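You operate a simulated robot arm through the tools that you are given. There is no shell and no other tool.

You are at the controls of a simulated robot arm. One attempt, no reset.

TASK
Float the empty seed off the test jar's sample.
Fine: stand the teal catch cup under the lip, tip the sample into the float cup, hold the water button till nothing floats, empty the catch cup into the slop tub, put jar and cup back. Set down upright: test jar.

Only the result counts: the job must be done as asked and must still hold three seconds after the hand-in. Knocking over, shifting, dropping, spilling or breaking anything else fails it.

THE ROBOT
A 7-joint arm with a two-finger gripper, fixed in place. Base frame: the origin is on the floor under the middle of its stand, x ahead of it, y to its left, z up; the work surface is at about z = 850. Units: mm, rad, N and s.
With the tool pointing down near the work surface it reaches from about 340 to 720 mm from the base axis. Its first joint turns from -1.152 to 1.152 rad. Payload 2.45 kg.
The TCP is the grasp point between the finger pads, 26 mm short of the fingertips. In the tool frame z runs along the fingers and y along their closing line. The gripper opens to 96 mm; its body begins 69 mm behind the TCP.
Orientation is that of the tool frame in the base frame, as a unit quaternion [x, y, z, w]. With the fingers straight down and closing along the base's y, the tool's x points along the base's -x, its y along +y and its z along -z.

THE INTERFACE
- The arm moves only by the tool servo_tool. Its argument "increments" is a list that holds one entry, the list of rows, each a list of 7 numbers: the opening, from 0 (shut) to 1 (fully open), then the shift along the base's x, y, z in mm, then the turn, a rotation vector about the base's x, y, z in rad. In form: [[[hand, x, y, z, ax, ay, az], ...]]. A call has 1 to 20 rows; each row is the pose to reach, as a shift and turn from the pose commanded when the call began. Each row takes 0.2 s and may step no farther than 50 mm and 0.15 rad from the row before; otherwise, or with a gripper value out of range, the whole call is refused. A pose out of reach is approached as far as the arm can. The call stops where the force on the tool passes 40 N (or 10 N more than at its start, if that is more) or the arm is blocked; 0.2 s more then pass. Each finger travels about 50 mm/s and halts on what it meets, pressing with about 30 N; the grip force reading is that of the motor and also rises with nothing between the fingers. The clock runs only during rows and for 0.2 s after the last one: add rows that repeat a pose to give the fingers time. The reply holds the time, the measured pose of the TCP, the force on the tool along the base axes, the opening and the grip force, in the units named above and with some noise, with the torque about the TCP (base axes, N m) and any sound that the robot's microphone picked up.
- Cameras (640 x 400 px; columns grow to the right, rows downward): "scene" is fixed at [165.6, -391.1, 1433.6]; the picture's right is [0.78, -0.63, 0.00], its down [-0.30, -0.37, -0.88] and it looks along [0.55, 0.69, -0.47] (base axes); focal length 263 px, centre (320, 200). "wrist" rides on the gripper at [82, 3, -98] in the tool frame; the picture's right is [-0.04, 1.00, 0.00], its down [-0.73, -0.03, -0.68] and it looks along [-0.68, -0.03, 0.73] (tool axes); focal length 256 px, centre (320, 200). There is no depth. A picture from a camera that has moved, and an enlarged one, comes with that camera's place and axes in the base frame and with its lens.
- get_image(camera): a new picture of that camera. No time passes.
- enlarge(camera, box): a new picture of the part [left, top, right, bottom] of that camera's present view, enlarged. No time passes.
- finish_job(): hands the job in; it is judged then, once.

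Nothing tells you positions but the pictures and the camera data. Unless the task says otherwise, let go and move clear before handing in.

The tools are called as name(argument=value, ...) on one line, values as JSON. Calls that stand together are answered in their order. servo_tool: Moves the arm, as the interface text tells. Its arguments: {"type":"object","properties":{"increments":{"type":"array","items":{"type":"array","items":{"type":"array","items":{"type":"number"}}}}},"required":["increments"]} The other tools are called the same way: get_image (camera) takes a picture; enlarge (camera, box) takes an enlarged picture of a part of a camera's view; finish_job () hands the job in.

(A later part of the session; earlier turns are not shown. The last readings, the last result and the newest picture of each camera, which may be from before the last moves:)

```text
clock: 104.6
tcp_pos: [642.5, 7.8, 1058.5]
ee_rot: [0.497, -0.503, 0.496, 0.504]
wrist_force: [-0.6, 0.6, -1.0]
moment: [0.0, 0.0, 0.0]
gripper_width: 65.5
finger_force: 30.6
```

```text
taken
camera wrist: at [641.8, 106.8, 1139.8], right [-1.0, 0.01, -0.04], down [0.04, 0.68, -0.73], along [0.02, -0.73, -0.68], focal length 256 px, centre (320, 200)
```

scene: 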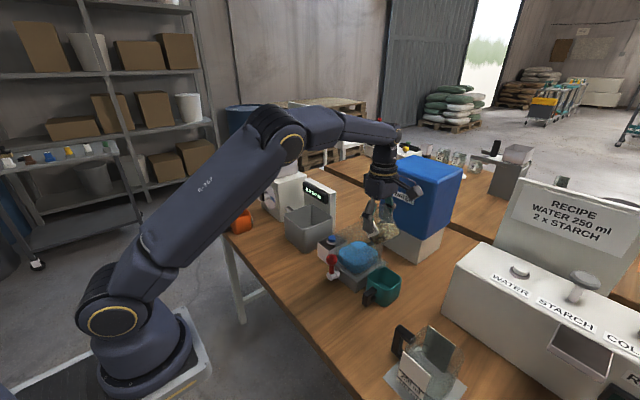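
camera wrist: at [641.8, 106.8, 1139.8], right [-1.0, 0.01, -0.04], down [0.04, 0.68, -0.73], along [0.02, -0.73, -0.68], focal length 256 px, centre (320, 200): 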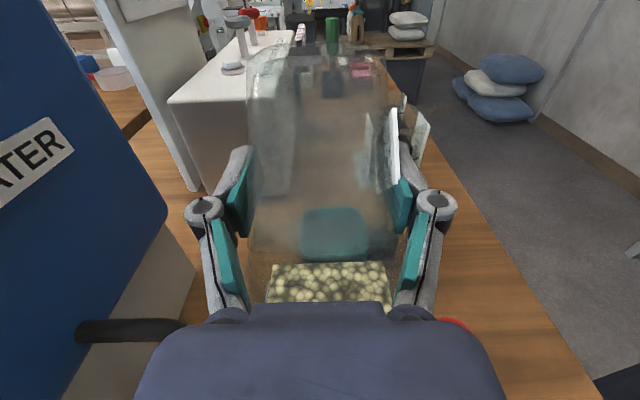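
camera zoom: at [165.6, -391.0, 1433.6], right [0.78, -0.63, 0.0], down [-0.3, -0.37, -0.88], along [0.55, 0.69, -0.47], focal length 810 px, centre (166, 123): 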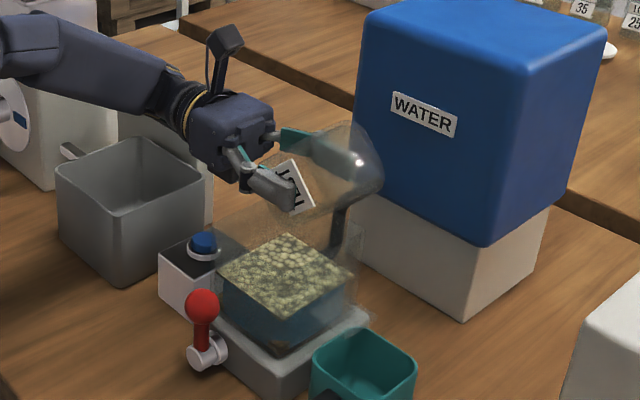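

The jar is empty and the stream has stopped. I'll turn the jar back upright along the reverse path.

servo_tool(increments=[[[0.4, 0, -6.3, 3, 0.137, 0, 0], [0.4, 0, -12.6, 6, 0.274, 0, 0], [0.4, 0, -18.7, 9, 0.411, 0, 0], [0.4, 0, -24.2, 12, 0.548, 0, 0], [0.4, 0, -29.2, 14, 0.685, 0, 0], [0.4, 0, -33.5, 16, 0.822, 0, 0], [0.4, 0, -37, 18, 0.959, 0, 0], [0.4, 0, -40, 18, 1.096, 0, 0], [0.4, 0, -42, 18, 1.233, 0, 0], [0.4, 0, -43.1, 18, 1.37, 0, 0], [0.4, 0, -43.3, 18, 1.507, 0, 0], [0.4, 0, -42.5, 18, 1.644, 0, 0], [0.4, 0, -41, 18, 1.781, 0, 0], [0.4, 0, -38.5, 18, 1.918, 0, 0], [0.4, 0, -35.2, 18, 2.055, 0, 0], [0.4, 0, -31, 18, 2.192, 0, 0], [0.4, 0, -26.5, 18, 2.323, 0, 0], [0.4, 0, -26.5, 18, 2.323, 0, 0]]])

get_image(camera="scene")

```text
clock: 108.4
tcp_pos: [642.8, -18.4, 1076.5]
ee_rot: [0.66, -0.655, -0.263, -0.256]
wrist_force: [-0.4, 0.1, -0.9]
moment: [-0.05, -0.03, -0.02]
gripper_width: 65.4
finger_force: 29.9
```

```text
taken
```

scene: 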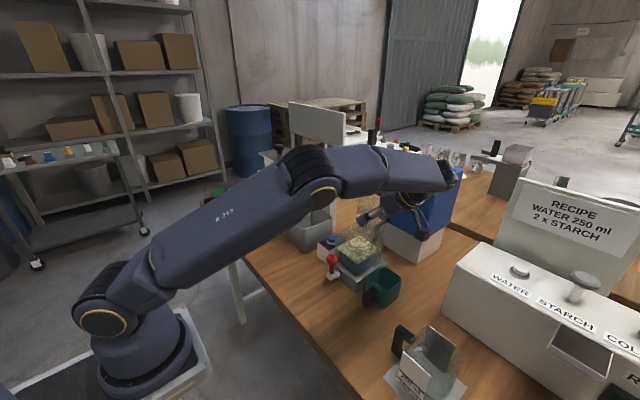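

Upright again. Carrying the empty jar back over its original spot.

servo_tool(increments=[[[0.4, -12, 14, 0, 0, 0, 0], [0.4, -31, 36, 0, 0, 0, 0], [0.4, -50, 58, 0, 0, 0, 0], [0.4, -70, 80, 0, 0, 0, 0], [0.4, -90, 102, 0, 0, 0, 0], [0.4, -110, 124, 0, 0, 0, 0], [0.4, -130, 147, 0, 0, 0, 0], [0.4, -147, 166, 0, 0, 0, 0], [0.4, -157, 177, 0, 0, 0, 0], [0.4, -157, 177, 0, 0, 0, 0]]])

get_image(camera="wrist")

enlarge(camera="scene", box=[230, 140, 390, 270])

```text
clock: 110.6
tcp_pos: [486.3, 158.1, 1075.4]
ee_rot: [0.659, -0.656, -0.263, -0.256]
wrist_force: [0.3, 0.0, -1.2]
moment: [0.0, -0.01, -0.05]
gripper_width: 65.2
finger_force: 29.7
```

```text
taken
camera wrist: at [484.6, 32.8, 1091.2], right [-1.0, 0.02, 0.04], down [0.04, 0.07, 1.0], along [0.02, 1.0, -0.07], focal length 256 px, centre (320, 200)
```

wrist: 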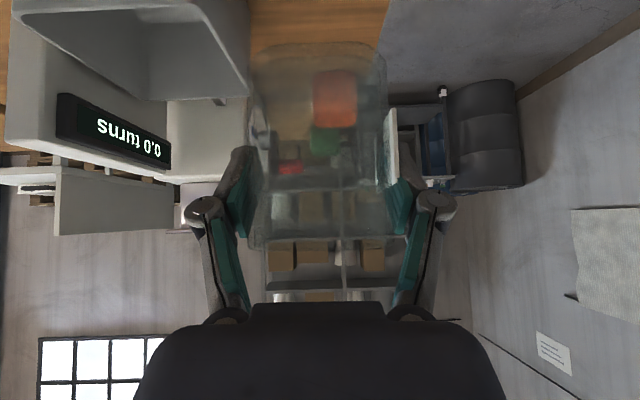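

```text
3.08 times, centred on (310, 205) of scene
camera zoom: at [165.6, -391.0, 1433.6], right [0.78, -0.63, 0.0], down [-0.3, -0.37, -0.88], along [0.55, 0.69, -0.47], focal length 810 px, centre (351, 185)
```

zoom: 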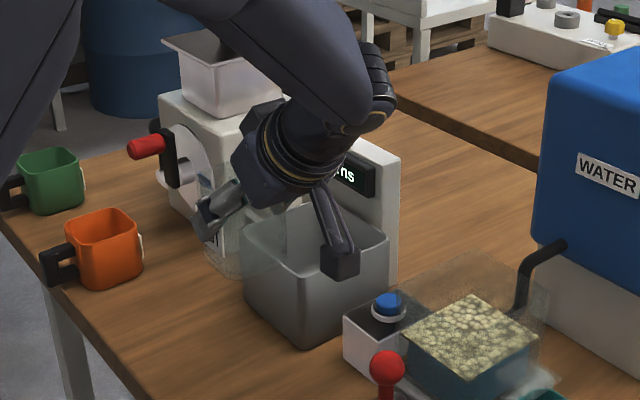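

The jar is empty and upright. Descending to just above the table at its original spot.

servo_tool(increments=[[[0.4, 0, 0, -25, 0, 0, 0], [0.4, 0, 0, -55, 0, 0, 0], [0.4, 0, 0, -85, 0, 0, 0], [0.4, 0, 0, -115, 0, 0, 0], [0.4, 0, 0, -140, 0, 0, 0], [0.4, 0, 0, -156, 0, 0, 0], [0.4, 0, 0, -162, 0, 0, 0], [0.4, 0, 0, -162, 0, 0, 0]]])

enlarge(camera="scene", box=[270, 220, 330, 280])

get_image(camera="wrist")

```text
clock: 112.4
tcp_pos: [485.6, 158.0, 914.6]
ee_rot: [0.66, -0.656, -0.263, -0.256]
wrist_force: [-0.1, 0.4, -1.0]
moment: [-0.03, -0.02, 0.04]
gripper_width: 65.1
finger_force: 30.2
```

```text
6.67 times, centred on (300, 250) of scene
camera zoom: at [165.6, -391.0, 1433.6], right [0.78, -0.63, 0.0], down [-0.3, -0.37, -0.88], along [0.55, 0.69, -0.47], focal length 1754 px, centre (453, -133)
```

zoom: 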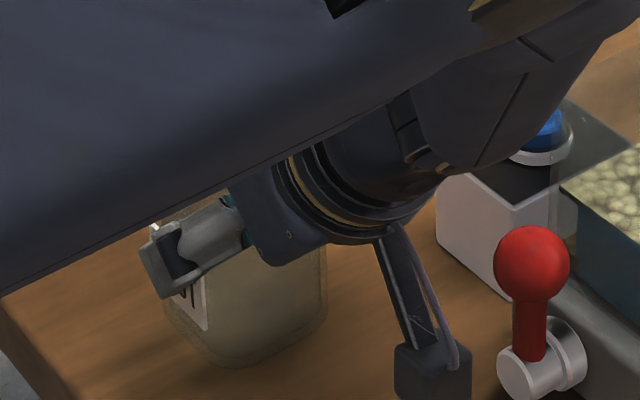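

```text
taken
camera wrist: at [484.4, 32.4, 929.5], right [-1.0, 0.02, 0.04], down [0.04, 0.07, 1.0], along [0.02, 1.0, -0.07], focal length 256 px, centre (320, 200)
```

wrist: 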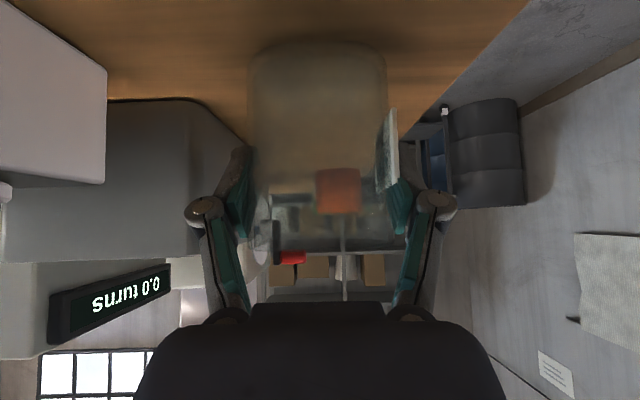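

The jar may be leaning slightly in the grip, so I'll look more closely before touching down.

enlarge(camera="scene", box=[272, 242, 312, 277])

enlarge(camera="wrist", box=[230, 30, 420, 270])

```text
11.43 times, centred on (292, 260) of scene
camera zoom: at [165.6, -391.0, 1433.6], right [0.78, -0.63, 0.0], down [-0.3, -0.37, -0.88], along [0.55, 0.69, -0.47], focal length 3008 px, centre (640, -480)
```

zoom: 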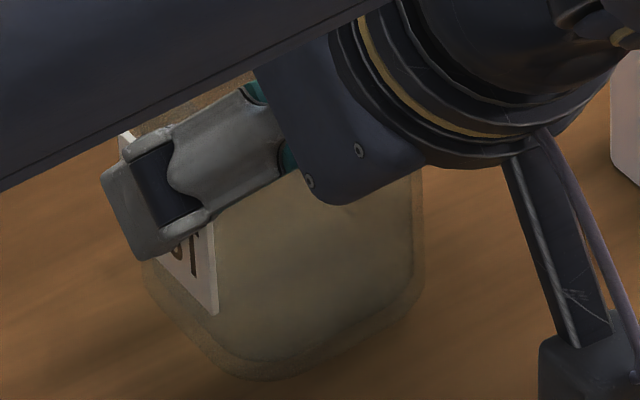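

```text
1.67 times, centred on (325, 150) of wrist
camera zoom: at [484.4, 32.4, 929.5], right [-1.0, 0.02, 0.04], down [0.04, 0.07, 1.0], along [0.02, 1.0, -0.07], focal length 427 px, centre (312, 283)
```

zoom: 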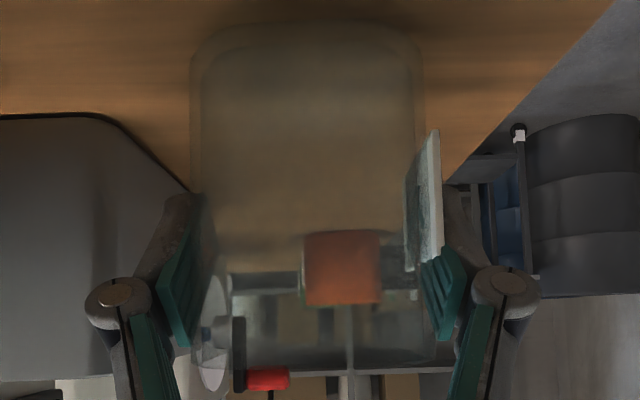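

The jar is level, about 10 mm above the table. Lowering gently to contact.

servo_tool(increments=[[[0.4, 0, 0, -4, 0, 0, 0], [0.4, 0, 0, -7, 0, 0, 0], [0.4, 0, 0, -8, 0, 0, 0], [0.4, 0, 0, -8, 0, 0, 0]]])

```text
clock: 113.4
tcp_pos: [485.7, 160.2, 907.2]
ee_rot: [0.66, -0.655, -0.264, -0.257]
wrist_force: [-4.9, -3.6, 31.2]
moment: [0.17, -0.08, 0.01]
gripper_width: 65.5
finger_force: 29.8
```

Touched down at z≈907. Easing up slightly to relieve the force before releasing.

servo_tool(increments=[[[0.4, 0, 0, 0.7, 0, 0, 0], [0.4, 0, 0, 1.2, 0, 0, 0], [0.4, 0, 0, 1.2, 0, 0, 0]]])

```text
clock: 114.2
tcp_pos: [485.7, 158.3, 907.1]
ee_rot: [0.66, -0.656, -0.263, -0.256]
wrist_force: [-0.1, 6.6, 16.3]
moment: [0.62, -0.33, 0.17]
gripper_width: 65.1
finger_force: 30.0
```

servo_tool(increments=[[[0.4, 0, 0, 0.5, 0, 0, 0], [0.4, 0, 0, 0.8, 0, 0, 0], [0.4, 0, 0, 0.8, 0, 0, 0]]])

```text
clock: 115.0
tcp_pos: [485.9, 158.0, 908.4]
ee_rot: [0.659, -0.657, -0.263, -0.256]
wrist_force: [0.1, -0.2, 4.9]
moment: [0.17, -0.17, -0.01]
gripper_width: 65.1
finger_force: 30.2
```

Light contact now (5 N). Opening the fingers.

servo_tool(increments=[[[0.72, 0, 0, 0, 0, 0, 0], [0.8, 0, 0, 0, 0, 0, 0], [0.9, 0, 0, 0, 0, 0, 0], [1, 0, 0, 0, 0, 0, 0], [1, 0, 0, 0, 0, 0, 0]]])

get_image(camera="wrist")

enlarge(camera="scene", box=[262, 222, 332, 282])

```text
clock: 116.2
tcp_pos: [485.2, 157.4, 908.7]
ee_rot: [0.659, -0.656, -0.264, -0.256]
wrist_force: [0.5, -0.1, 0.5]
moment: [0.0, 0.01, -0.03]
gripper_width: 95.9
finger_force: 0.1
```

```text
taken
camera wrist: at [484.7, 32.6, 924.0], right [-1.0, 0.02, 0.04], down [0.04, 0.07, 1.0], along [0.02, 1.0, -0.07], focal length 256 px, centre (320, 200)
```

wrist: 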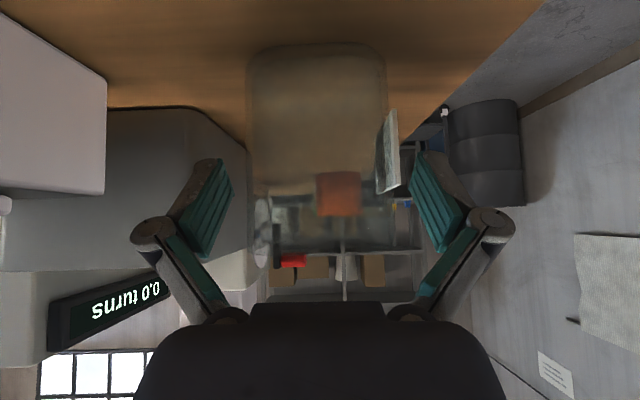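

```text
6.67 times, centred on (297, 252) of scene
camera zoom: at [165.6, -391.1, 1433.6], right [0.78, -0.63, 0.0], down [-0.3, -0.37, -0.88], along [0.55, 0.69, -0.47], focal length 1754 px, centre (473, -147)
```

zoom: 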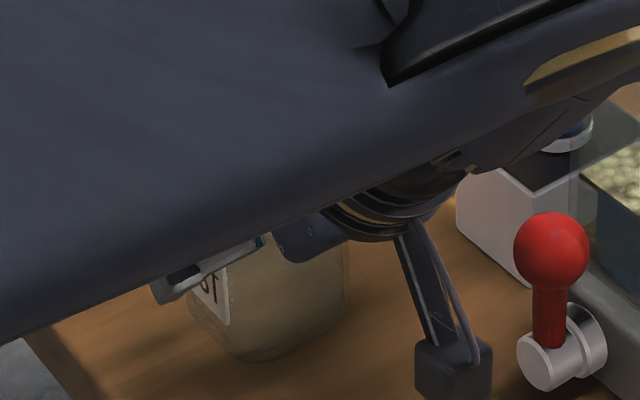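

Released, with the jar standing upright. Let me check the arm's overall posture before backing off.

get_image(camera="scene")

```text
taken
```

scene: 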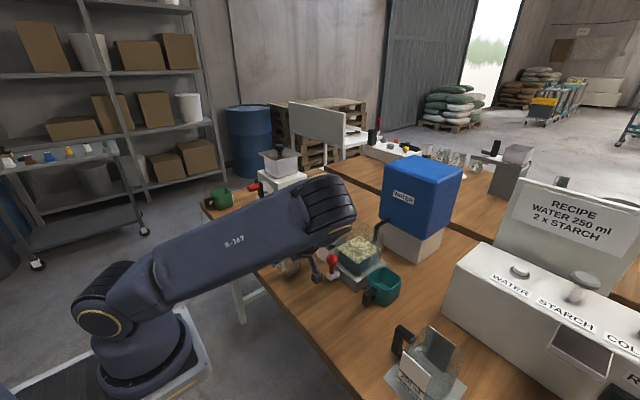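

The elbow is high enough. Backing the open fingers out along the tool axis, then up.

servo_tool(increments=[[[1, 0, -14, 17, 0, 0, 0], [1, 0, -30, 34, 0, 0, 0], [1, 0, -46, 52, 0, 0, 0], [1, 0, -62, 70, 0, 0, 0], [1, 0, -78, 98, 0, 0, 0], [1, 0, -82, 140, 0, 0, 0], [1, 0, -82, 185, 0, 0, 0], [1, 0, -82, 230, 0, 0, 0], [1, 0, -82, 280, 0, 0, 0]]])

get_image(camera="scene")

enlarge(camera="scene", box=[260, 215, 400, 315])

```text
clock: 118.2
tcp_pos: [485.6, 76.9, 1189.1]
ee_rot: [0.659, -0.656, -0.264, -0.256]
wrist_force: [-0.2, 0.8, 0.6]
moment: [-0.03, 0.01, 0.02]
gripper_width: 96.0
finger_force: 0.0
```

```text
taken
```

scene: 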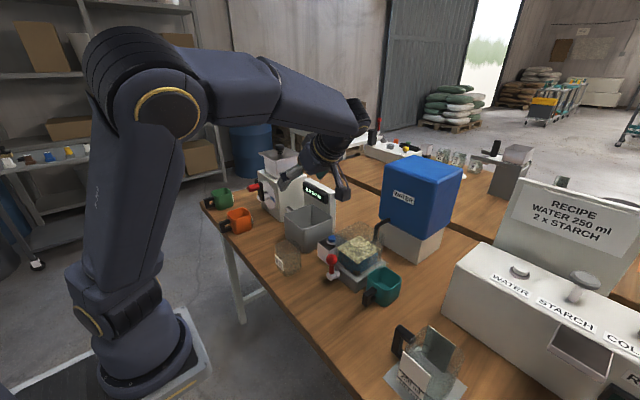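

```text
4.00 times, centred on (330, 265) of scene
camera zoom: at [165.6, -391.0, 1433.6], right [0.78, -0.63, 0.0], down [-0.3, -0.37, -0.88], along [0.55, 0.69, -0.47], focal length 1053 px, centre (280, -60)
```

zoom: 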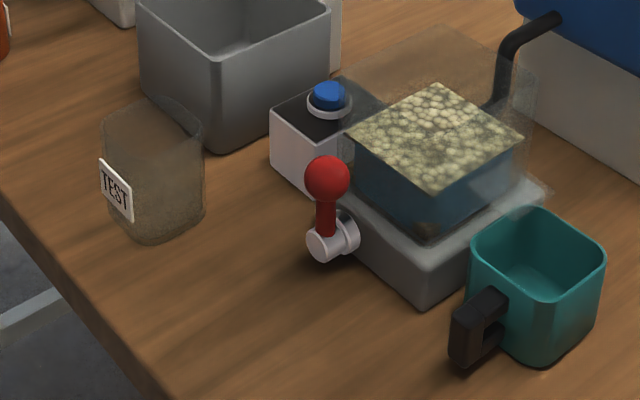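

The jar is back upright in its place, and the pale empty seed is floating on the float cup. Now I'll straighten the hand, close the fingers and move above the blue button.

servo_tool(increments=[[[0.6, 18, 6, 0, -0.125, 0, 0], [0.3, 36, 12, 0, -0.25, 0, 0], [0, 60, 20, 0, -0.375, 0, 0], [0, 84, 28, 0, -0.5, 0, 0], [0, 108, 36, 0, -0.625, 0, 0], [0, 130, 44, 0, -0.75, 0, 0], [0, 144, 47, -30, -0.75, 0, 0], [0, 144, 47, -60, -0.75, 0, 0], [0, 144, 47, -89, -0.75, 0, 0], [0, 144, 47, -89, -0.75, 0, 0]]])

get_image(camera="scene")

get_image(camera="wrist")

```text
clock: 120.4
tcp_pos: [628.6, 125.3, 1098.4]
ee_rot: [-0.707, 0.707, 0.005, -0.003]
wrist_force: [-0.3, 0.1, 0.2]
moment: [0.01, 0.02, 0.03]
gripper_width: 0.0
finger_force: 28.7
```

```text
taken
```

scene: 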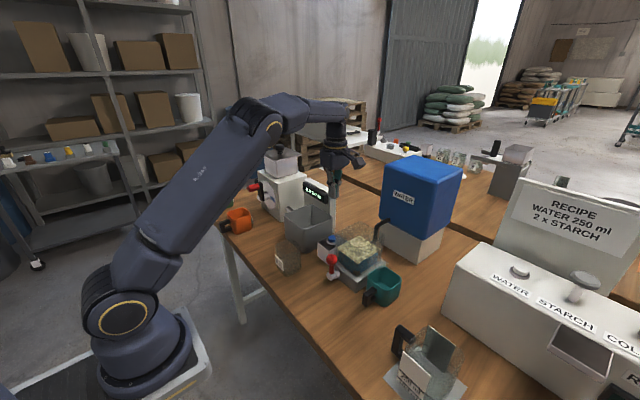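

```text
taken
camera wrist: at [628.6, 43.4, 1196.8], right [-1.0, 0.04, 0.01], down [0.04, 0.73, 0.68], along [0.02, 0.68, -0.73], focal length 256 px, centre (320, 200)
```

wrist: 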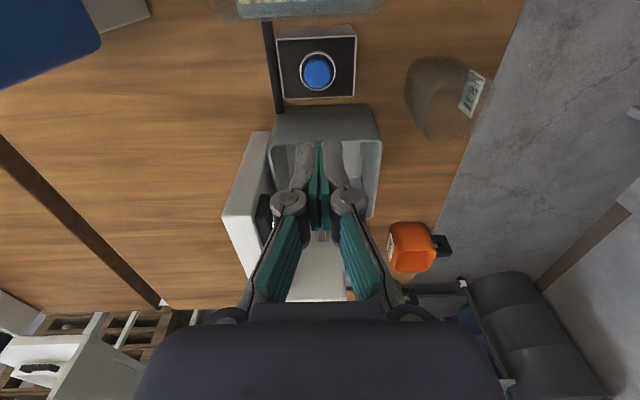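

The button is almost exactly below the closed fingertips, at (630,123). Lowering to just above it.

servo_tool(increments=[[[0, 1, -2, -30, 0, 0, 0], [0, 1.5, -2, -60, 0, 0, 0], [0, 1.5, -2, -90, 0, 0, 0], [0, 1.5, -2, -115, 0, 0, 0], [0, 1.5, -2, -130, 0, 0, 0], [0, 1.5, -2, -130, 0, 0, 0]]])

enlarge(camera="scene", box=[290, 180, 420, 300])

get_image(camera="wrist")

```text
clock: 121.8
tcp_pos: [631.9, 121.0, 970.7]
ee_rot: [0.708, -0.706, -0.005, 0.003]
wrist_force: [1.0, -0.2, 0.3]
moment: [0.02, 0.03, 0.02]
gripper_width: 0.1
finger_force: 28.5
```

```text
3.33 times, centred on (355, 240) of scene
camera zoom: at [165.6, -391.0, 1433.6], right [0.78, -0.63, 0.0], down [-0.3, -0.37, -0.88], along [0.55, 0.69, -0.47], focal length 877 px, centre (203, 67)
```

zoom: 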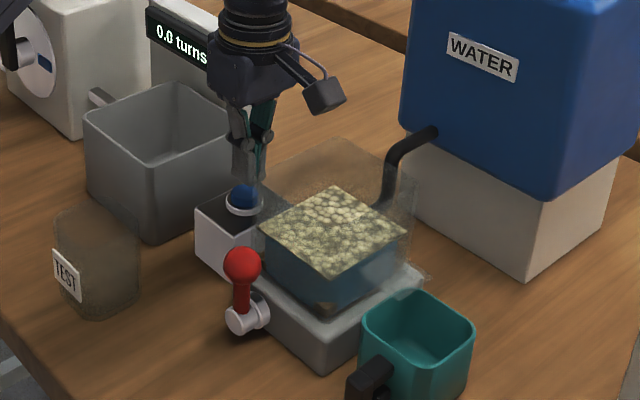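

```text
taken
camera wrist: at [630.0, 40.2, 1067.3], right [-1.0, 0.04, 0.01], down [0.04, 0.73, 0.68], along [0.02, 0.68, -0.73], focal length 256 px, centre (320, 200)
```

wrist: 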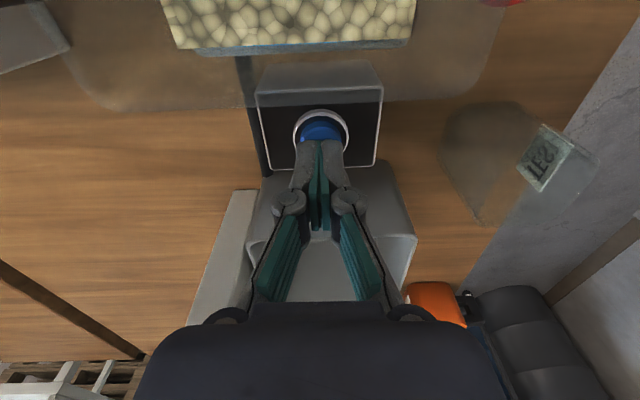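

The tips are right above the button. Pressing down in small steps.

servo_tool(increments=[[[0, 0, 0, -6, 0, 0, 0], [0, 0, 0, -11, 0, 0, 0], [0, 0, 0, -14, 0, 0, 0], [0, 0, 0, -16, 0, 0, 0]]])

```text
clock: 122.8
tcp_pos: [632.0, 121.0, 952.8]
ee_rot: [0.708, -0.706, -0.005, 0.003]
wrist_force: [-0.3, -0.1, -0.6]
moment: [-0.03, -0.01, -0.02]
gripper_width: 0.0
finger_force: 28.2
```

servo_tool(increments=[[[0, 0, 0, -2, 0, 0, 0], [0, 0, 0, -4, 0, 0, 0], [0, 0, 0, -4, 0, 0, 0]]])

enlarge(camera="scene", box=[310, 210, 390, 270])

```text
clock: 123.6
tcp_pos: [631.6, 121.5, 950.2]
ee_rot: [0.708, -0.707, -0.005, 0.004]
wrist_force: [-1.1, -1.1, 1.0]
moment: [-0.02, -0.03, 0.01]
gripper_width: 5.8
finger_force: 28.2
```

```text
6.67 times, centred on (350, 240) of scene
camera zoom: at [165.6, -391.1, 1433.6], right [0.78, -0.63, 0.0], down [-0.3, -0.37, -0.88], along [0.55, 0.69, -0.47], focal length 1754 px, centre (120, -67)
```

zoom: 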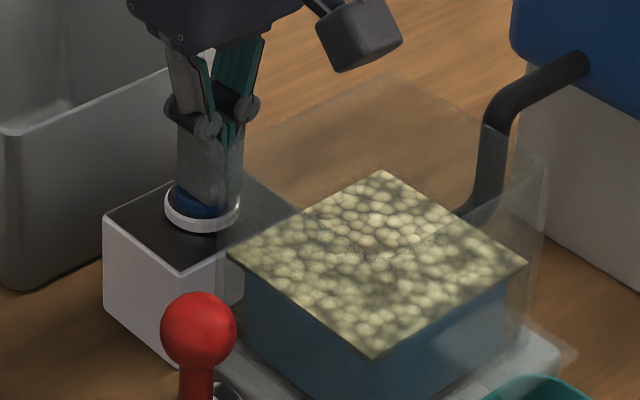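

The fingertips have met the button. Pressing a little more and checking for water flow.

servo_tool(increments=[[[0, 0, 0, -1, 0, 0, 0], [0, 0, 0, -2, 0, 0, 0], [0, 0, 0, -2, 0, 0, 0]]])

enlarge(camera="scene", box=[310, 210, 420, 300])

```text
clock: 124.4
tcp_pos: [632.2, 121.5, 947.1]
ee_rot: [0.708, -0.706, -0.004, 0.003]
wrist_force: [-1.0, -0.6, 2.3]
moment: [-0.01, -0.02, 0.01]
gripper_width: 6.1
finger_force: 29.1
heard: click
```

```text
4.44 times, centred on (365, 255) of scene
camera zoom: at [165.6, -391.1, 1433.6], right [0.78, -0.63, 0.0], down [-0.3, -0.37, -0.88], along [0.55, 0.69, -0.47], focal length 1170 px, centre (120, -44)
```

zoom: 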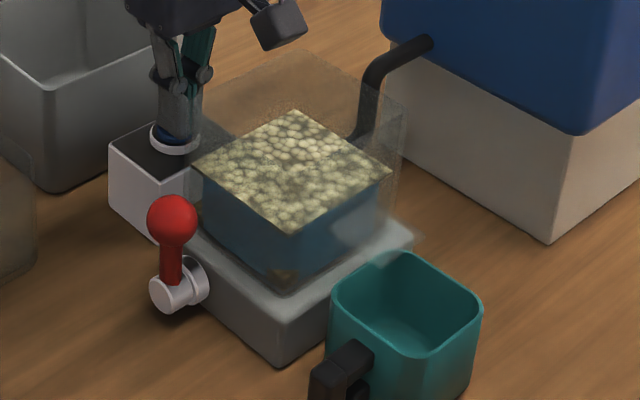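

A click: the button is down. Holding it for a second and looking at the float cup and catch cup.

servo_tool(increments=[[[0, 0, 0, -0.5, 0, 0, 0], [0, 0, 0, -0.5, 0, 0, 0], [0, 0, 0, -0.5, 0, 0, 0], [0, 0, 0, -0.5, 0, 0, 0], [0, 0, 0, -0.5, 0, 0, 0]]])

enlarge(camera="scene", box=[310, 210, 420, 300])

```text
clock: 125.6
tcp_pos: [631.3, 121.4, 946.6]
ee_rot: [0.708, -0.706, -0.005, 0.004]
wrist_force: [1.6, 0.1, 2.8]
moment: [0.0, -0.04, 0.0]
gripper_width: 6.2
finger_force: 28.5
```

```text
4.44 times, centred on (365, 255) of scene
camera zoom: at [165.6, -391.1, 1433.6], right [0.78, -0.63, 0.0], down [-0.3, -0.37, -0.88], along [0.55, 0.69, -0.47], focal length 1170 px, centre (120, -44)
```

zoom: 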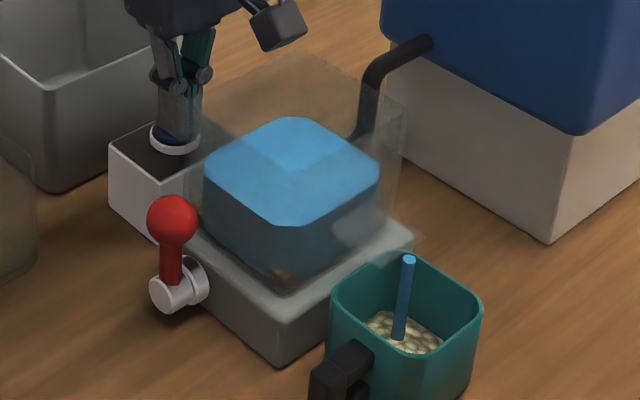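

The floating seed has washed over into the catch cup. I'll check closely that the water surface is clear before letting go.

enlarge(camera="scene", box=[340, 225, 410, 285])

enlarge(camera="wrist", box=[140, 0, 440, 100])

enlarge(camera="scene", box=[380, 260, 425, 300])

```text
6.67 times, centred on (375, 255) of scene
camera zoom: at [165.6, -391.1, 1433.6], right [0.78, -0.63, 0.0], down [-0.3, -0.37, -0.88], along [0.55, 0.69, -0.47], focal length 1754 px, centre (-47, -167)
```

zoom: 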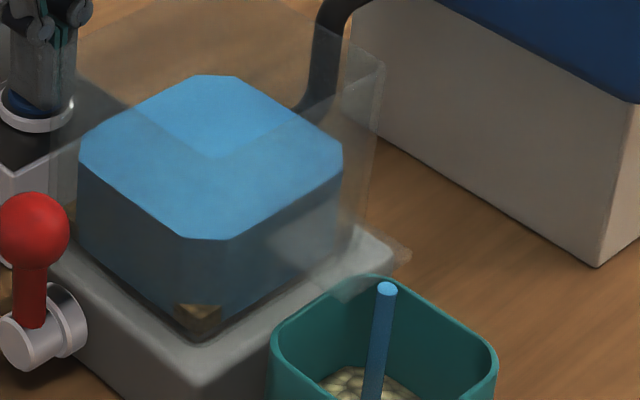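

```text
2.13 times, centred on (290, 50) of wrist
camera zoom: at [630.0, 40.6, 1044.9], right [-1.0, 0.04, 0.01], down [0.04, 0.73, 0.68], along [0.02, 0.68, -0.73], focal length 546 px, centre (384, 520)
```

zoom: 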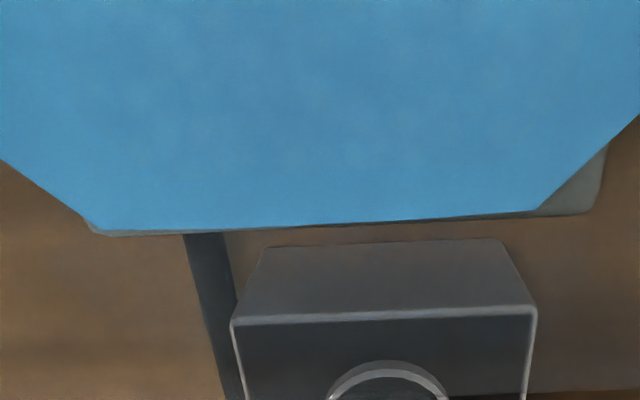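

```text
10.00 times, centred on (402, 280) of scene
camera zoom: at [165.6, -391.1, 1433.6], right [0.78, -0.63, 0.0], down [-0.3, -0.37, -0.88], along [0.55, 0.69, -0.47], focal length 2632 px, centre (-505, -600)
```

zoom: 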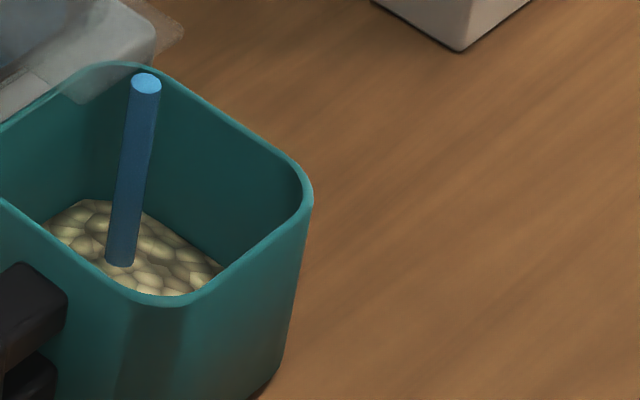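

The surface is clear in both views and the catch cup is only about a quarter full. I'll hold a brief moment more to be sure, then check.

servo_tool(increments=[[[0, 0, 0, 0, 0, 0, 0], [0, 0, 0, 0, 0, 0, 0]]])

enlarge(camera="scene", box=[340, 225, 420, 300])

```text
clock: 126.2
tcp_pos: [631.4, 121.6, 946.7]
ee_rot: [0.708, -0.707, -0.005, 0.004]
wrist_force: [1.1, 0.5, 3.7]
moment: [-0.01, -0.04, 0.0]
gripper_width: 6.1
finger_force: 28.4
```

```text
5.33 times, centred on (380, 262) of scene
camera zoom: at [165.6, -391.1, 1433.6], right [0.78, -0.63, 0.0], down [-0.3, -0.37, -0.88], along [0.55, 0.69, -0.47], focal length 1404 px, centre (0, -133)
```

zoom: 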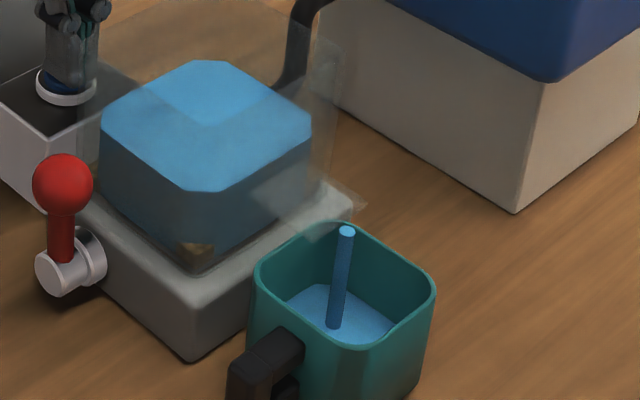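

Only clear water is coming over now. Releasing the button.

servo_tool(increments=[[[0, 0, 0, 20, 0, 0, 0], [0, 0, 0, 50, 0, 0, 0], [0, 0, 0, 90, 0, 0, 0]]])

enlarge(camera="scene", box=[340, 225, 420, 300])

```text
clock: 127.0
tcp_pos: [630.4, 120.2, 1036.8]
ee_rot: [0.707, -0.707, -0.006, 0.004]
wrist_force: [-0.5, 0.8, -0.1]
moment: [0.02, -0.06, 0.0]
gripper_width: 0.0
finger_force: 28.5
```

```text
5.33 times, centred on (380, 262) of scene
camera zoom: at [165.6, -391.1, 1433.6], right [0.78, -0.63, 0.0], down [-0.3, -0.37, -0.88], along [0.55, 0.69, -0.47], focal length 1404 px, centre (0, -133)
```

zoom: 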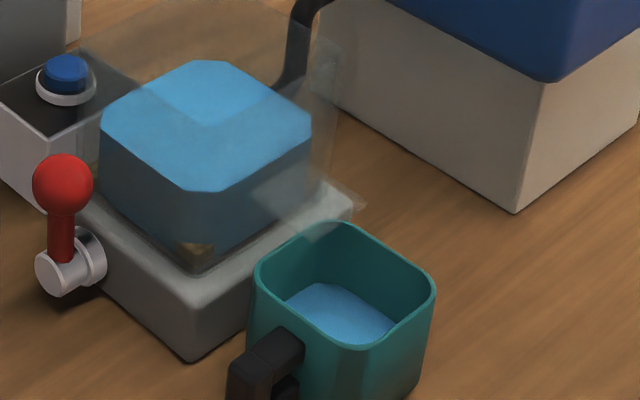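

Flow stopped, nothing floats, and the catch cup is about 40% full. Now I'll go up and across, unwinding the yaw, towards the catch cup's handle.

servo_tool(increments=[[[0.2, 0, 0, 40, 0, 0, 0], [0.4, 0, 0, 80, 0, 0, 0], [0.45, -15, -10, 120, 0, 0, -0.14], [0.45, -30, -25, 140, 0, 0, -0.28], [0.45, -45, -40, 150, 0, 0, -0.42], [0.45, -60, -55, 150, 0, 0, -0.56], [0.45, -75, -70, 150, 0, 0, -0.7], [0.45, -90, -85, 150, 0, 0, -0.84], [0.45, -105, -100, 150, 0, 0, -0.98], [0.45, -120, -115, 150, 0, 0, -1.12], [0.45, -135, -130, 150, 0, 0, -1.26], [0.45, -145, -150, 150, 0, 0, -1.4], [0.45, -150, -170, 150, 0, 0, -1.5], [0.45, -150, -190, 150, 0, 0, -1.571], [0.45, -150, -208, 150, 0, 0, -1.571], [0.45, -150, -208, 150, 0, 0, -1.571]]])

get_image(camera="scene")

get_image(camera="wrist")

```text
clock: 130.4
tcp_pos: [479.8, -85.8, 1185.7]
ee_rot: [0.0, 1.0, 0.006, 0.0]
wrist_force: [-0.3, -0.1, 0.8]
moment: [-0.06, -0.01, 0.01]
gripper_width: 43.0
finger_force: 0.0
```

```text
taken
```

scene: 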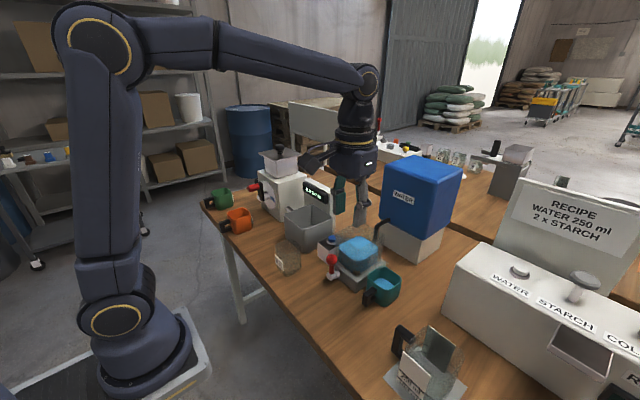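

```text
taken
camera wrist: at [399.6, -83.4, 1284.5], right [0.04, 1.0, 0.01], down [0.73, -0.04, 0.68], along [0.68, -0.02, -0.73], focal length 256 px, centre (320, 200)
```

wrist: 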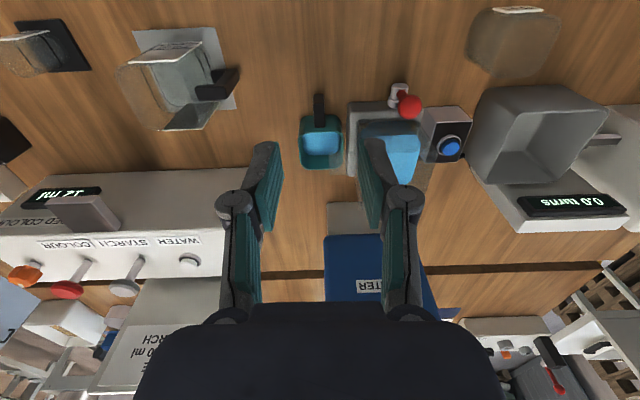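

Arm posture is good. Pitching to 30° and descending to the pre-grasp behind the cup's handle.

servo_tool(increments=[[[0.45, 5, -1, -25, -0.01, -0.13, 0], [0.45, 10, -2, -55, -0.01, -0.26, 0], [0.45, 18, -2, -90, -0.01, -0.39, 0], [0.45, 26, -2, -125, -0.01, -0.525, 0], [0.45, 36, -2, -165, -0.01, -0.525, 0], [0.45, 44, -2, -200, -0.01, -0.525, 0], [0.45, 48, -2, -220, -0.01, -0.525, 0], [0.45, 48, -2, -220, -0.01, -0.525, 0]]])

get_image(camera="wrist")

enlarge(camera="scene", box=[320, 220, 420, 310])

```text
clock: 132.2
tcp_pos: [530.0, -89.1, 966.0]
ee_rot: [-0.003, 0.965, 0.001, 0.261]
wrist_force: [-0.7, -0.1, -0.4]
moment: [-0.01, -0.01, 0.01]
gripper_width: 43.3
finger_force: 0.0
```

```text
taken
camera wrist: at [409.8, -85.3, 1009.7], right [0.03, 1.0, 0.02], down [0.29, -0.03, 0.96], along [0.96, -0.02, -0.29], focal length 256 px, centre (320, 200)
```

wrist: 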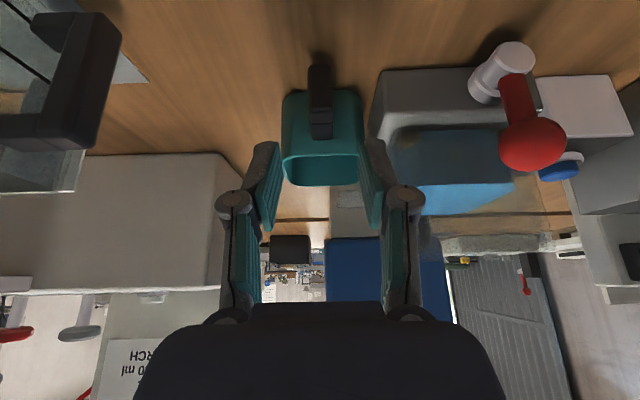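

```text
4.44 times, centred on (370, 265) of scene
camera zoom: at [165.6, -391.1, 1433.6], right [0.78, -0.63, 0.0], down [-0.3, -0.37, -0.88], along [0.55, 0.69, -0.47], focal length 1170 px, centre (98, -89)
```

zoom: 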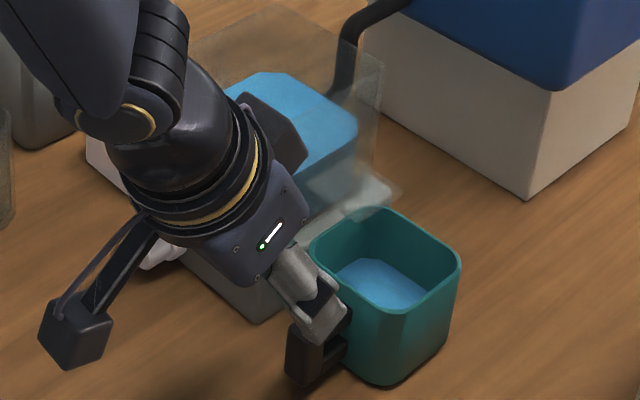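

The handle is centred. Moving in along the tool axis for a slightly deeper grasp.

servo_tool(increments=[[[0.45, 0, 0.5, -7, 0, 0, 0], [0.45, 11, 0.5, -26, 0, 0, 0], [0.45, 22, 0.5, -45, 0, 0, 0], [0.45, 32, 0.5, -62, 0, 0, 0], [0.45, 37, 0.5, -71, 0, 0, 0], [0.45, 39, 0.5, -75, 0, 0, 0], [0.45, 39, 0.5, -75, 0, 0, 0]]])

get_image(camera="wrist")

enlarge(camera="scene", box=[320, 220, 420, 310])

```text
clock: 133.8
tcp_pos: [568.1, -88.3, 891.8]
ee_rot: [-0.001, 0.965, 0.0, 0.261]
wrist_force: [0.6, -0.8, 0.2]
moment: [-0.02, 0.01, -0.01]
gripper_width: 43.5
finger_force: 0.1
```

```text
taken
camera wrist: at [449.1, -84.5, 935.1], right [0.03, 1.0, 0.02], down [0.29, -0.03, 0.96], along [0.96, -0.02, -0.29], focal length 256 px, centre (320, 200)
```

wrist: 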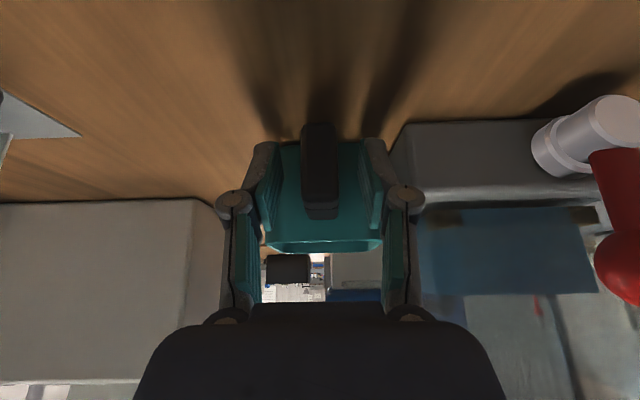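

```text
4.44 times, centred on (370, 265) of scene
camera zoom: at [165.6, -391.1, 1433.6], right [0.78, -0.63, 0.0], down [-0.3, -0.37, -0.88], along [0.55, 0.69, -0.47], focal length 1170 px, centre (98, -89)
```

zoom: 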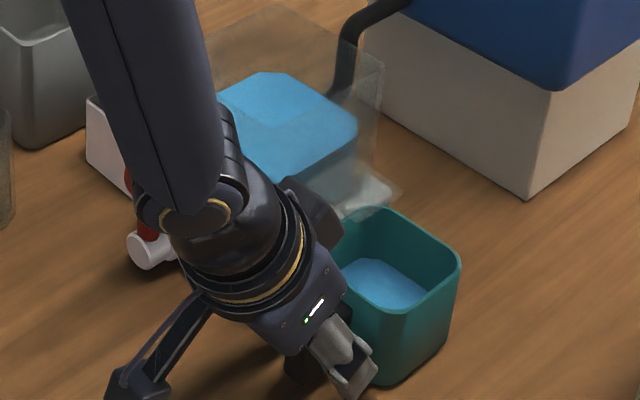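

Same relative position as before. Closing the gripper on the handle.

servo_tool(increments=[[[0.3, 0, 0, 0, 0, 0, 0], [0.15, 0, 0, 0, 0, 0, 0], [0, 0, 0, 0, 0, 0, 0], [0, 0, 0, 0, 0, 0, 0], [0, 0, 0, 0, 0, 0, 0], [0, 0, 0, 0, 0, 0, 0]]])

```text
clock: 135.2
tcp_pos: [568.3, -88.7, 891.6]
ee_rot: [-0.003, 0.965, 0.001, 0.26]
wrist_force: [-0.4, 0.0, 0.6]
moment: [-0.04, 0.01, 0.0]
gripper_width: 17.1
finger_force: 29.7
```

Gripped. Lifting 8 mm (still below the lip) to check for sag with the water load.

servo_tool(increments=[[[0, 0, 0, 3, 0, 0, 0], [0, 0, 0, 6, 0, 0, 0], [0, 0, 0, 8, 0, 0, 0], [0, 0, 0, 8, 0, 0, 0], [0, 0, 0, 8, 0, 0, 0]]])

get_image(camera="wrist")

enlarge(camera="scene", box=[320, 220, 420, 310])

```text
clock: 136.4
tcp_pos: [568.3, -87.6, 899.5]
ee_rot: [-0.002, 0.966, 0.001, 0.26]
wrist_force: [0.3, 0.3, -0.8]
moment: [0.0, 0.12, -0.02]
gripper_width: 17.0
finger_force: 29.4
```

```text
taken
camera wrist: at [449.0, -84.3, 943.0], right [0.03, 1.0, 0.02], down [0.29, -0.03, 0.96], along [0.96, -0.02, -0.29], focal length 256 px, centre (320, 200)
```

wrist: 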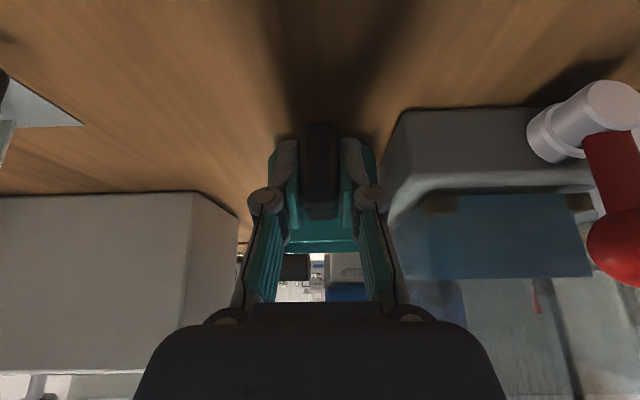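

```text
4.44 times, centred on (370, 265) of scene
camera zoom: at [165.6, -391.1, 1433.6], right [0.78, -0.63, 0.0], down [-0.3, -0.37, -0.88], along [0.55, 0.69, -0.47], focal length 1170 px, centre (98, -89)
```

zoom: 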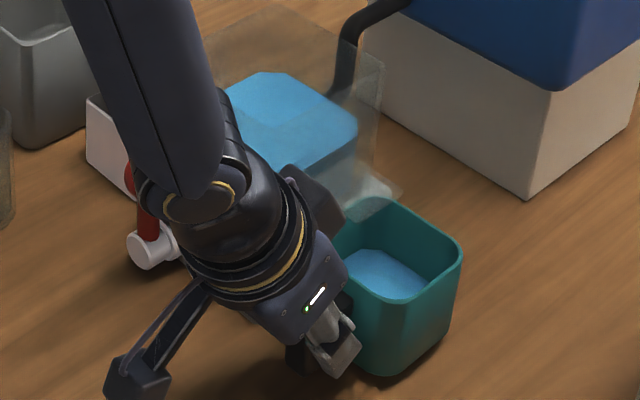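

Slight nose-down sag only. I'll lift 4 mm more, still under the lip, and check that it isn't creeping.

servo_tool(increments=[[[0, 0, 0, 4, 0, 0, 0], [0, 0, 0, 4, 0, 0, 0], [0, 0, 0, 4, 0, 0, 0]]])

enlarge(camera="scene", box=[360, 240, 420, 310])

```text
clock: 137.2
tcp_pos: [568.4, -88.0, 903.0]
ee_rot: [-0.002, 0.965, 0.001, 0.261]
wrist_force: [-0.1, -0.6, -0.5]
moment: [0.04, 0.1, -0.02]
gripper_width: 17.5
finger_force: 30.1
```

```text
5.71 times, centred on (390, 275) of scene
camera zoom: at [165.6, -391.1, 1433.6], right [0.78, -0.63, 0.0], down [-0.3, -0.37, -0.88], along [0.55, 0.69, -0.47], focal length 1504 px, centre (-80, -229)
```

zoom: 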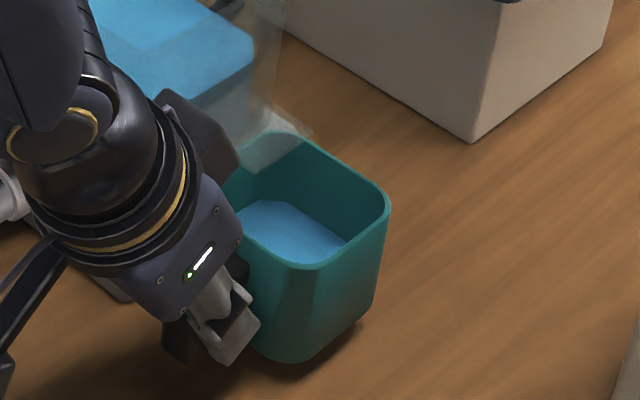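

Stable. Sliding straight back from under the lip, slowly.

servo_tool(increments=[[[0, -6, 0, 0, 0, 0, 0], [0, -16, 0, 0, 0, 0, 0], [0, -28, 0, 0, 0, 0, 0], [0, -41, 0, 0, 0, 0, 0], [0, -54, 0, 0, 0, 0, 0], [0, -66, 0, 0, 0, 0, 0], [0, -75, 0, 0, 0, 0, 0], [0, -80, 0, 0, 0, 0, 0], [0, -80, 0, 0, 0, 0, 0]]])

enlarge(camera="scene", box=[310, 230, 420, 330])

```text
clock: 139.2
tcp_pos: [487.2, -88.6, 903.5]
ee_rot: [-0.003, 0.965, 0.001, 0.261]
wrist_force: [0.6, 0.1, -1.7]
moment: [-0.02, 0.08, -0.01]
gripper_width: 17.4
finger_force: 29.2
```

```text
4.00 times, centred on (365, 280) of scene
camera zoom: at [165.6, -391.1, 1433.6], right [0.78, -0.63, 0.0], down [-0.3, -0.37, -0.88], along [0.55, 0.69, -0.47], focal length 1053 px, centre (140, -120)
```

zoom: 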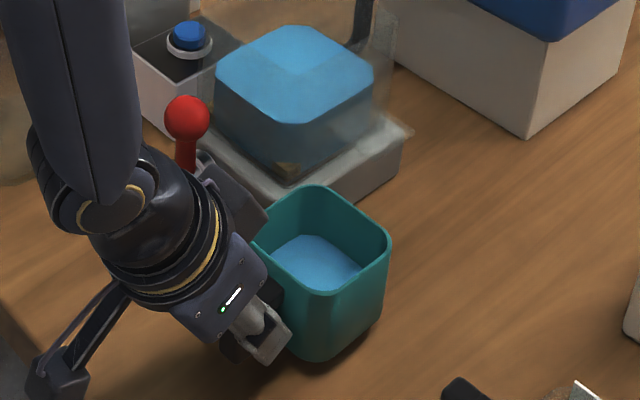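

Out from under the lip with no spill. Now I'll raise it gently to a safe carrying height.

servo_tool(increments=[[[0, 0, 0, 8, 0, 0, 0], [0, 0, 0, 22, 0, 0, 0], [0, 0, 0, 42, 0, 0, 0], [0, 5, 0, 64, 0, 0, 0], [0, 10, 0, 86, 0, 0, 0], [0, 15, 0, 108, 0, 0, 0], [0, 20, 0, 130, 0, 0, 0], [0, 25, 0, 152, 0, 0, 0], [0, 30, 0, 174, 0, 0, 0], [0, 33, 0, 194, 0, 0, 0], [0, 33, 0, 206, 0, 0, 0], [0, 33, 0, 206, 0, 0, 0]]])

get_image(camera="scene")

get_image(camera="wrist")

```text
clock: 141.8
tcp_pos: [522.2, -87.7, 1109.2]
ee_rot: [-0.002, 0.965, 0.0, 0.26]
wrist_force: [-0.4, -0.6, -1.0]
moment: [0.0, 0.07, -0.02]
gripper_width: 17.3
finger_force: 29.8
```

```text
taken
```

scene: 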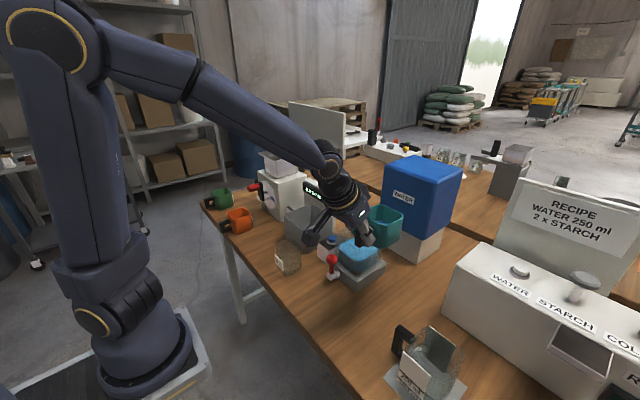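

```text
taken
camera wrist: at [402.2, -84.7, 1152.9], right [0.03, 1.0, 0.02], down [0.29, -0.03, 0.96], along [0.96, -0.02, -0.29], focal length 256 px, centre (320, 200)
```

wrist: 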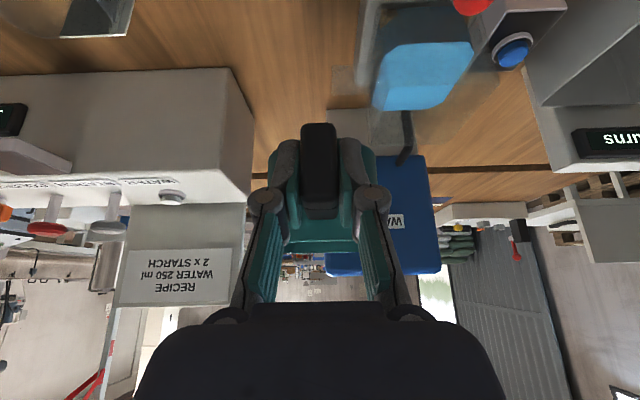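

Stable at height. Now yawing slowly, with the cup kept upright.

servo_tool(increments=[[[0, 0, 2, 0, 0, 0, 0.05], [0, 0, 4, 0, 0, 0, 0.14], [0, 2, 6, 0, 0, 0, 0.24], [0, 4, 8, 0, 0, 0, 0.34], [0, 6, 10, 0, 0, 0, 0.44], [0, 8, 14, 0, 0, 0, 0.54], [0, 10, 18, 0, 0, 0, 0.64], [0, 12, 22, 0, 0, 0, 0.74], [0, 14, 26, 0, 0, 0, 0.84], [0, 16, 30, 0, 0, 0, 0.94], [0, 18, 34, 0, 0, 0, 1.0], [0, 18, 34, 0, 0, 0, 1.0]]])

get_image(camera="scene")

```text
clock: 144.4
tcp_pos: [538.8, -54.2, 1109.1]
ee_rot: [-0.465, 0.846, 0.125, 0.228]
wrist_force: [0.3, 0.4, -2.0]
moment: [-0.07, 0.03, 0.02]
gripper_width: 17.3
finger_force: 29.9
```

```text
taken
```

scene: 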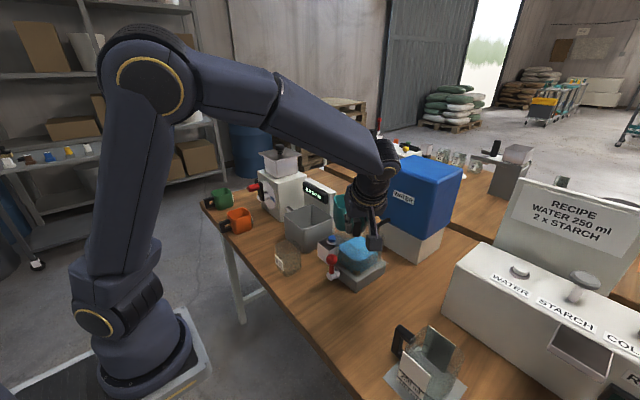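

Going smoothly. Continuing the yaw to about 115° while moving towards the tub side.

servo_tool(increments=[[[0, 2, 4, 2, 0, 0, 0.05], [0, 5, 10, 4, 0, 0, 0.14], [0, 10, 16, 6, 0, 0, 0.24], [0, 15, 22, 8, 0, 0, 0.34], [0, 20, 28, 8, 0, 0, 0.44], [0, 25, 34, 8, 0, 0, 0.54], [0, 30, 40, 8, 0, 0, 0.64], [0, 35, 46, 8, 0, 0, 0.74], [0, 40, 52, 8, 0, 0, 0.84], [0, 45, 58, 8, 0, 0, 0.94], [0, 48, 62, 8, 0, 0, 1.005], [0, 48, 62, 8, 0, 0, 1.005]]])

get_image(camera="scene")

get_image(camera="wrist")

```text
clock: 147.0
tcp_pos: [587.2, 7.7, 1118.0]
ee_rot: [0.815, -0.518, -0.219, -0.139]
wrist_force: [-0.7, 0.2, -1.3]
moment: [-0.07, -0.03, -0.01]
gripper_width: 17.3
finger_force: 29.5
```

```text
taken
```

scene: 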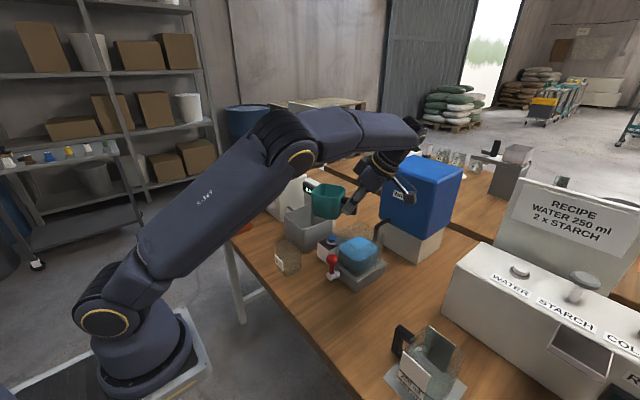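

```text
taken
camera wrist: at [636.1, -101.3, 1161.3], right [-0.92, -0.39, 0.02], down [-0.1, 0.28, 0.96], along [-0.38, 0.88, -0.29], focal length 256 px, centre (320, 200)
```

wrist: 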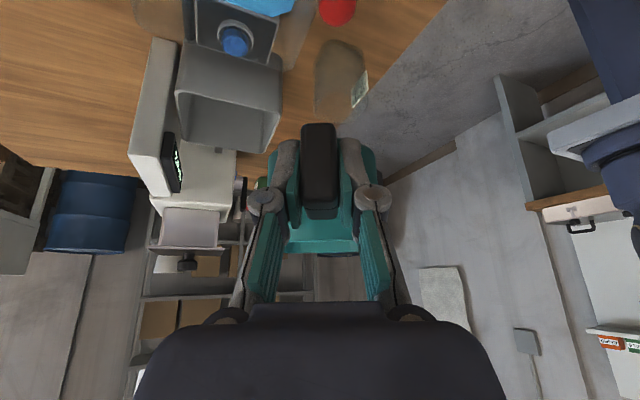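

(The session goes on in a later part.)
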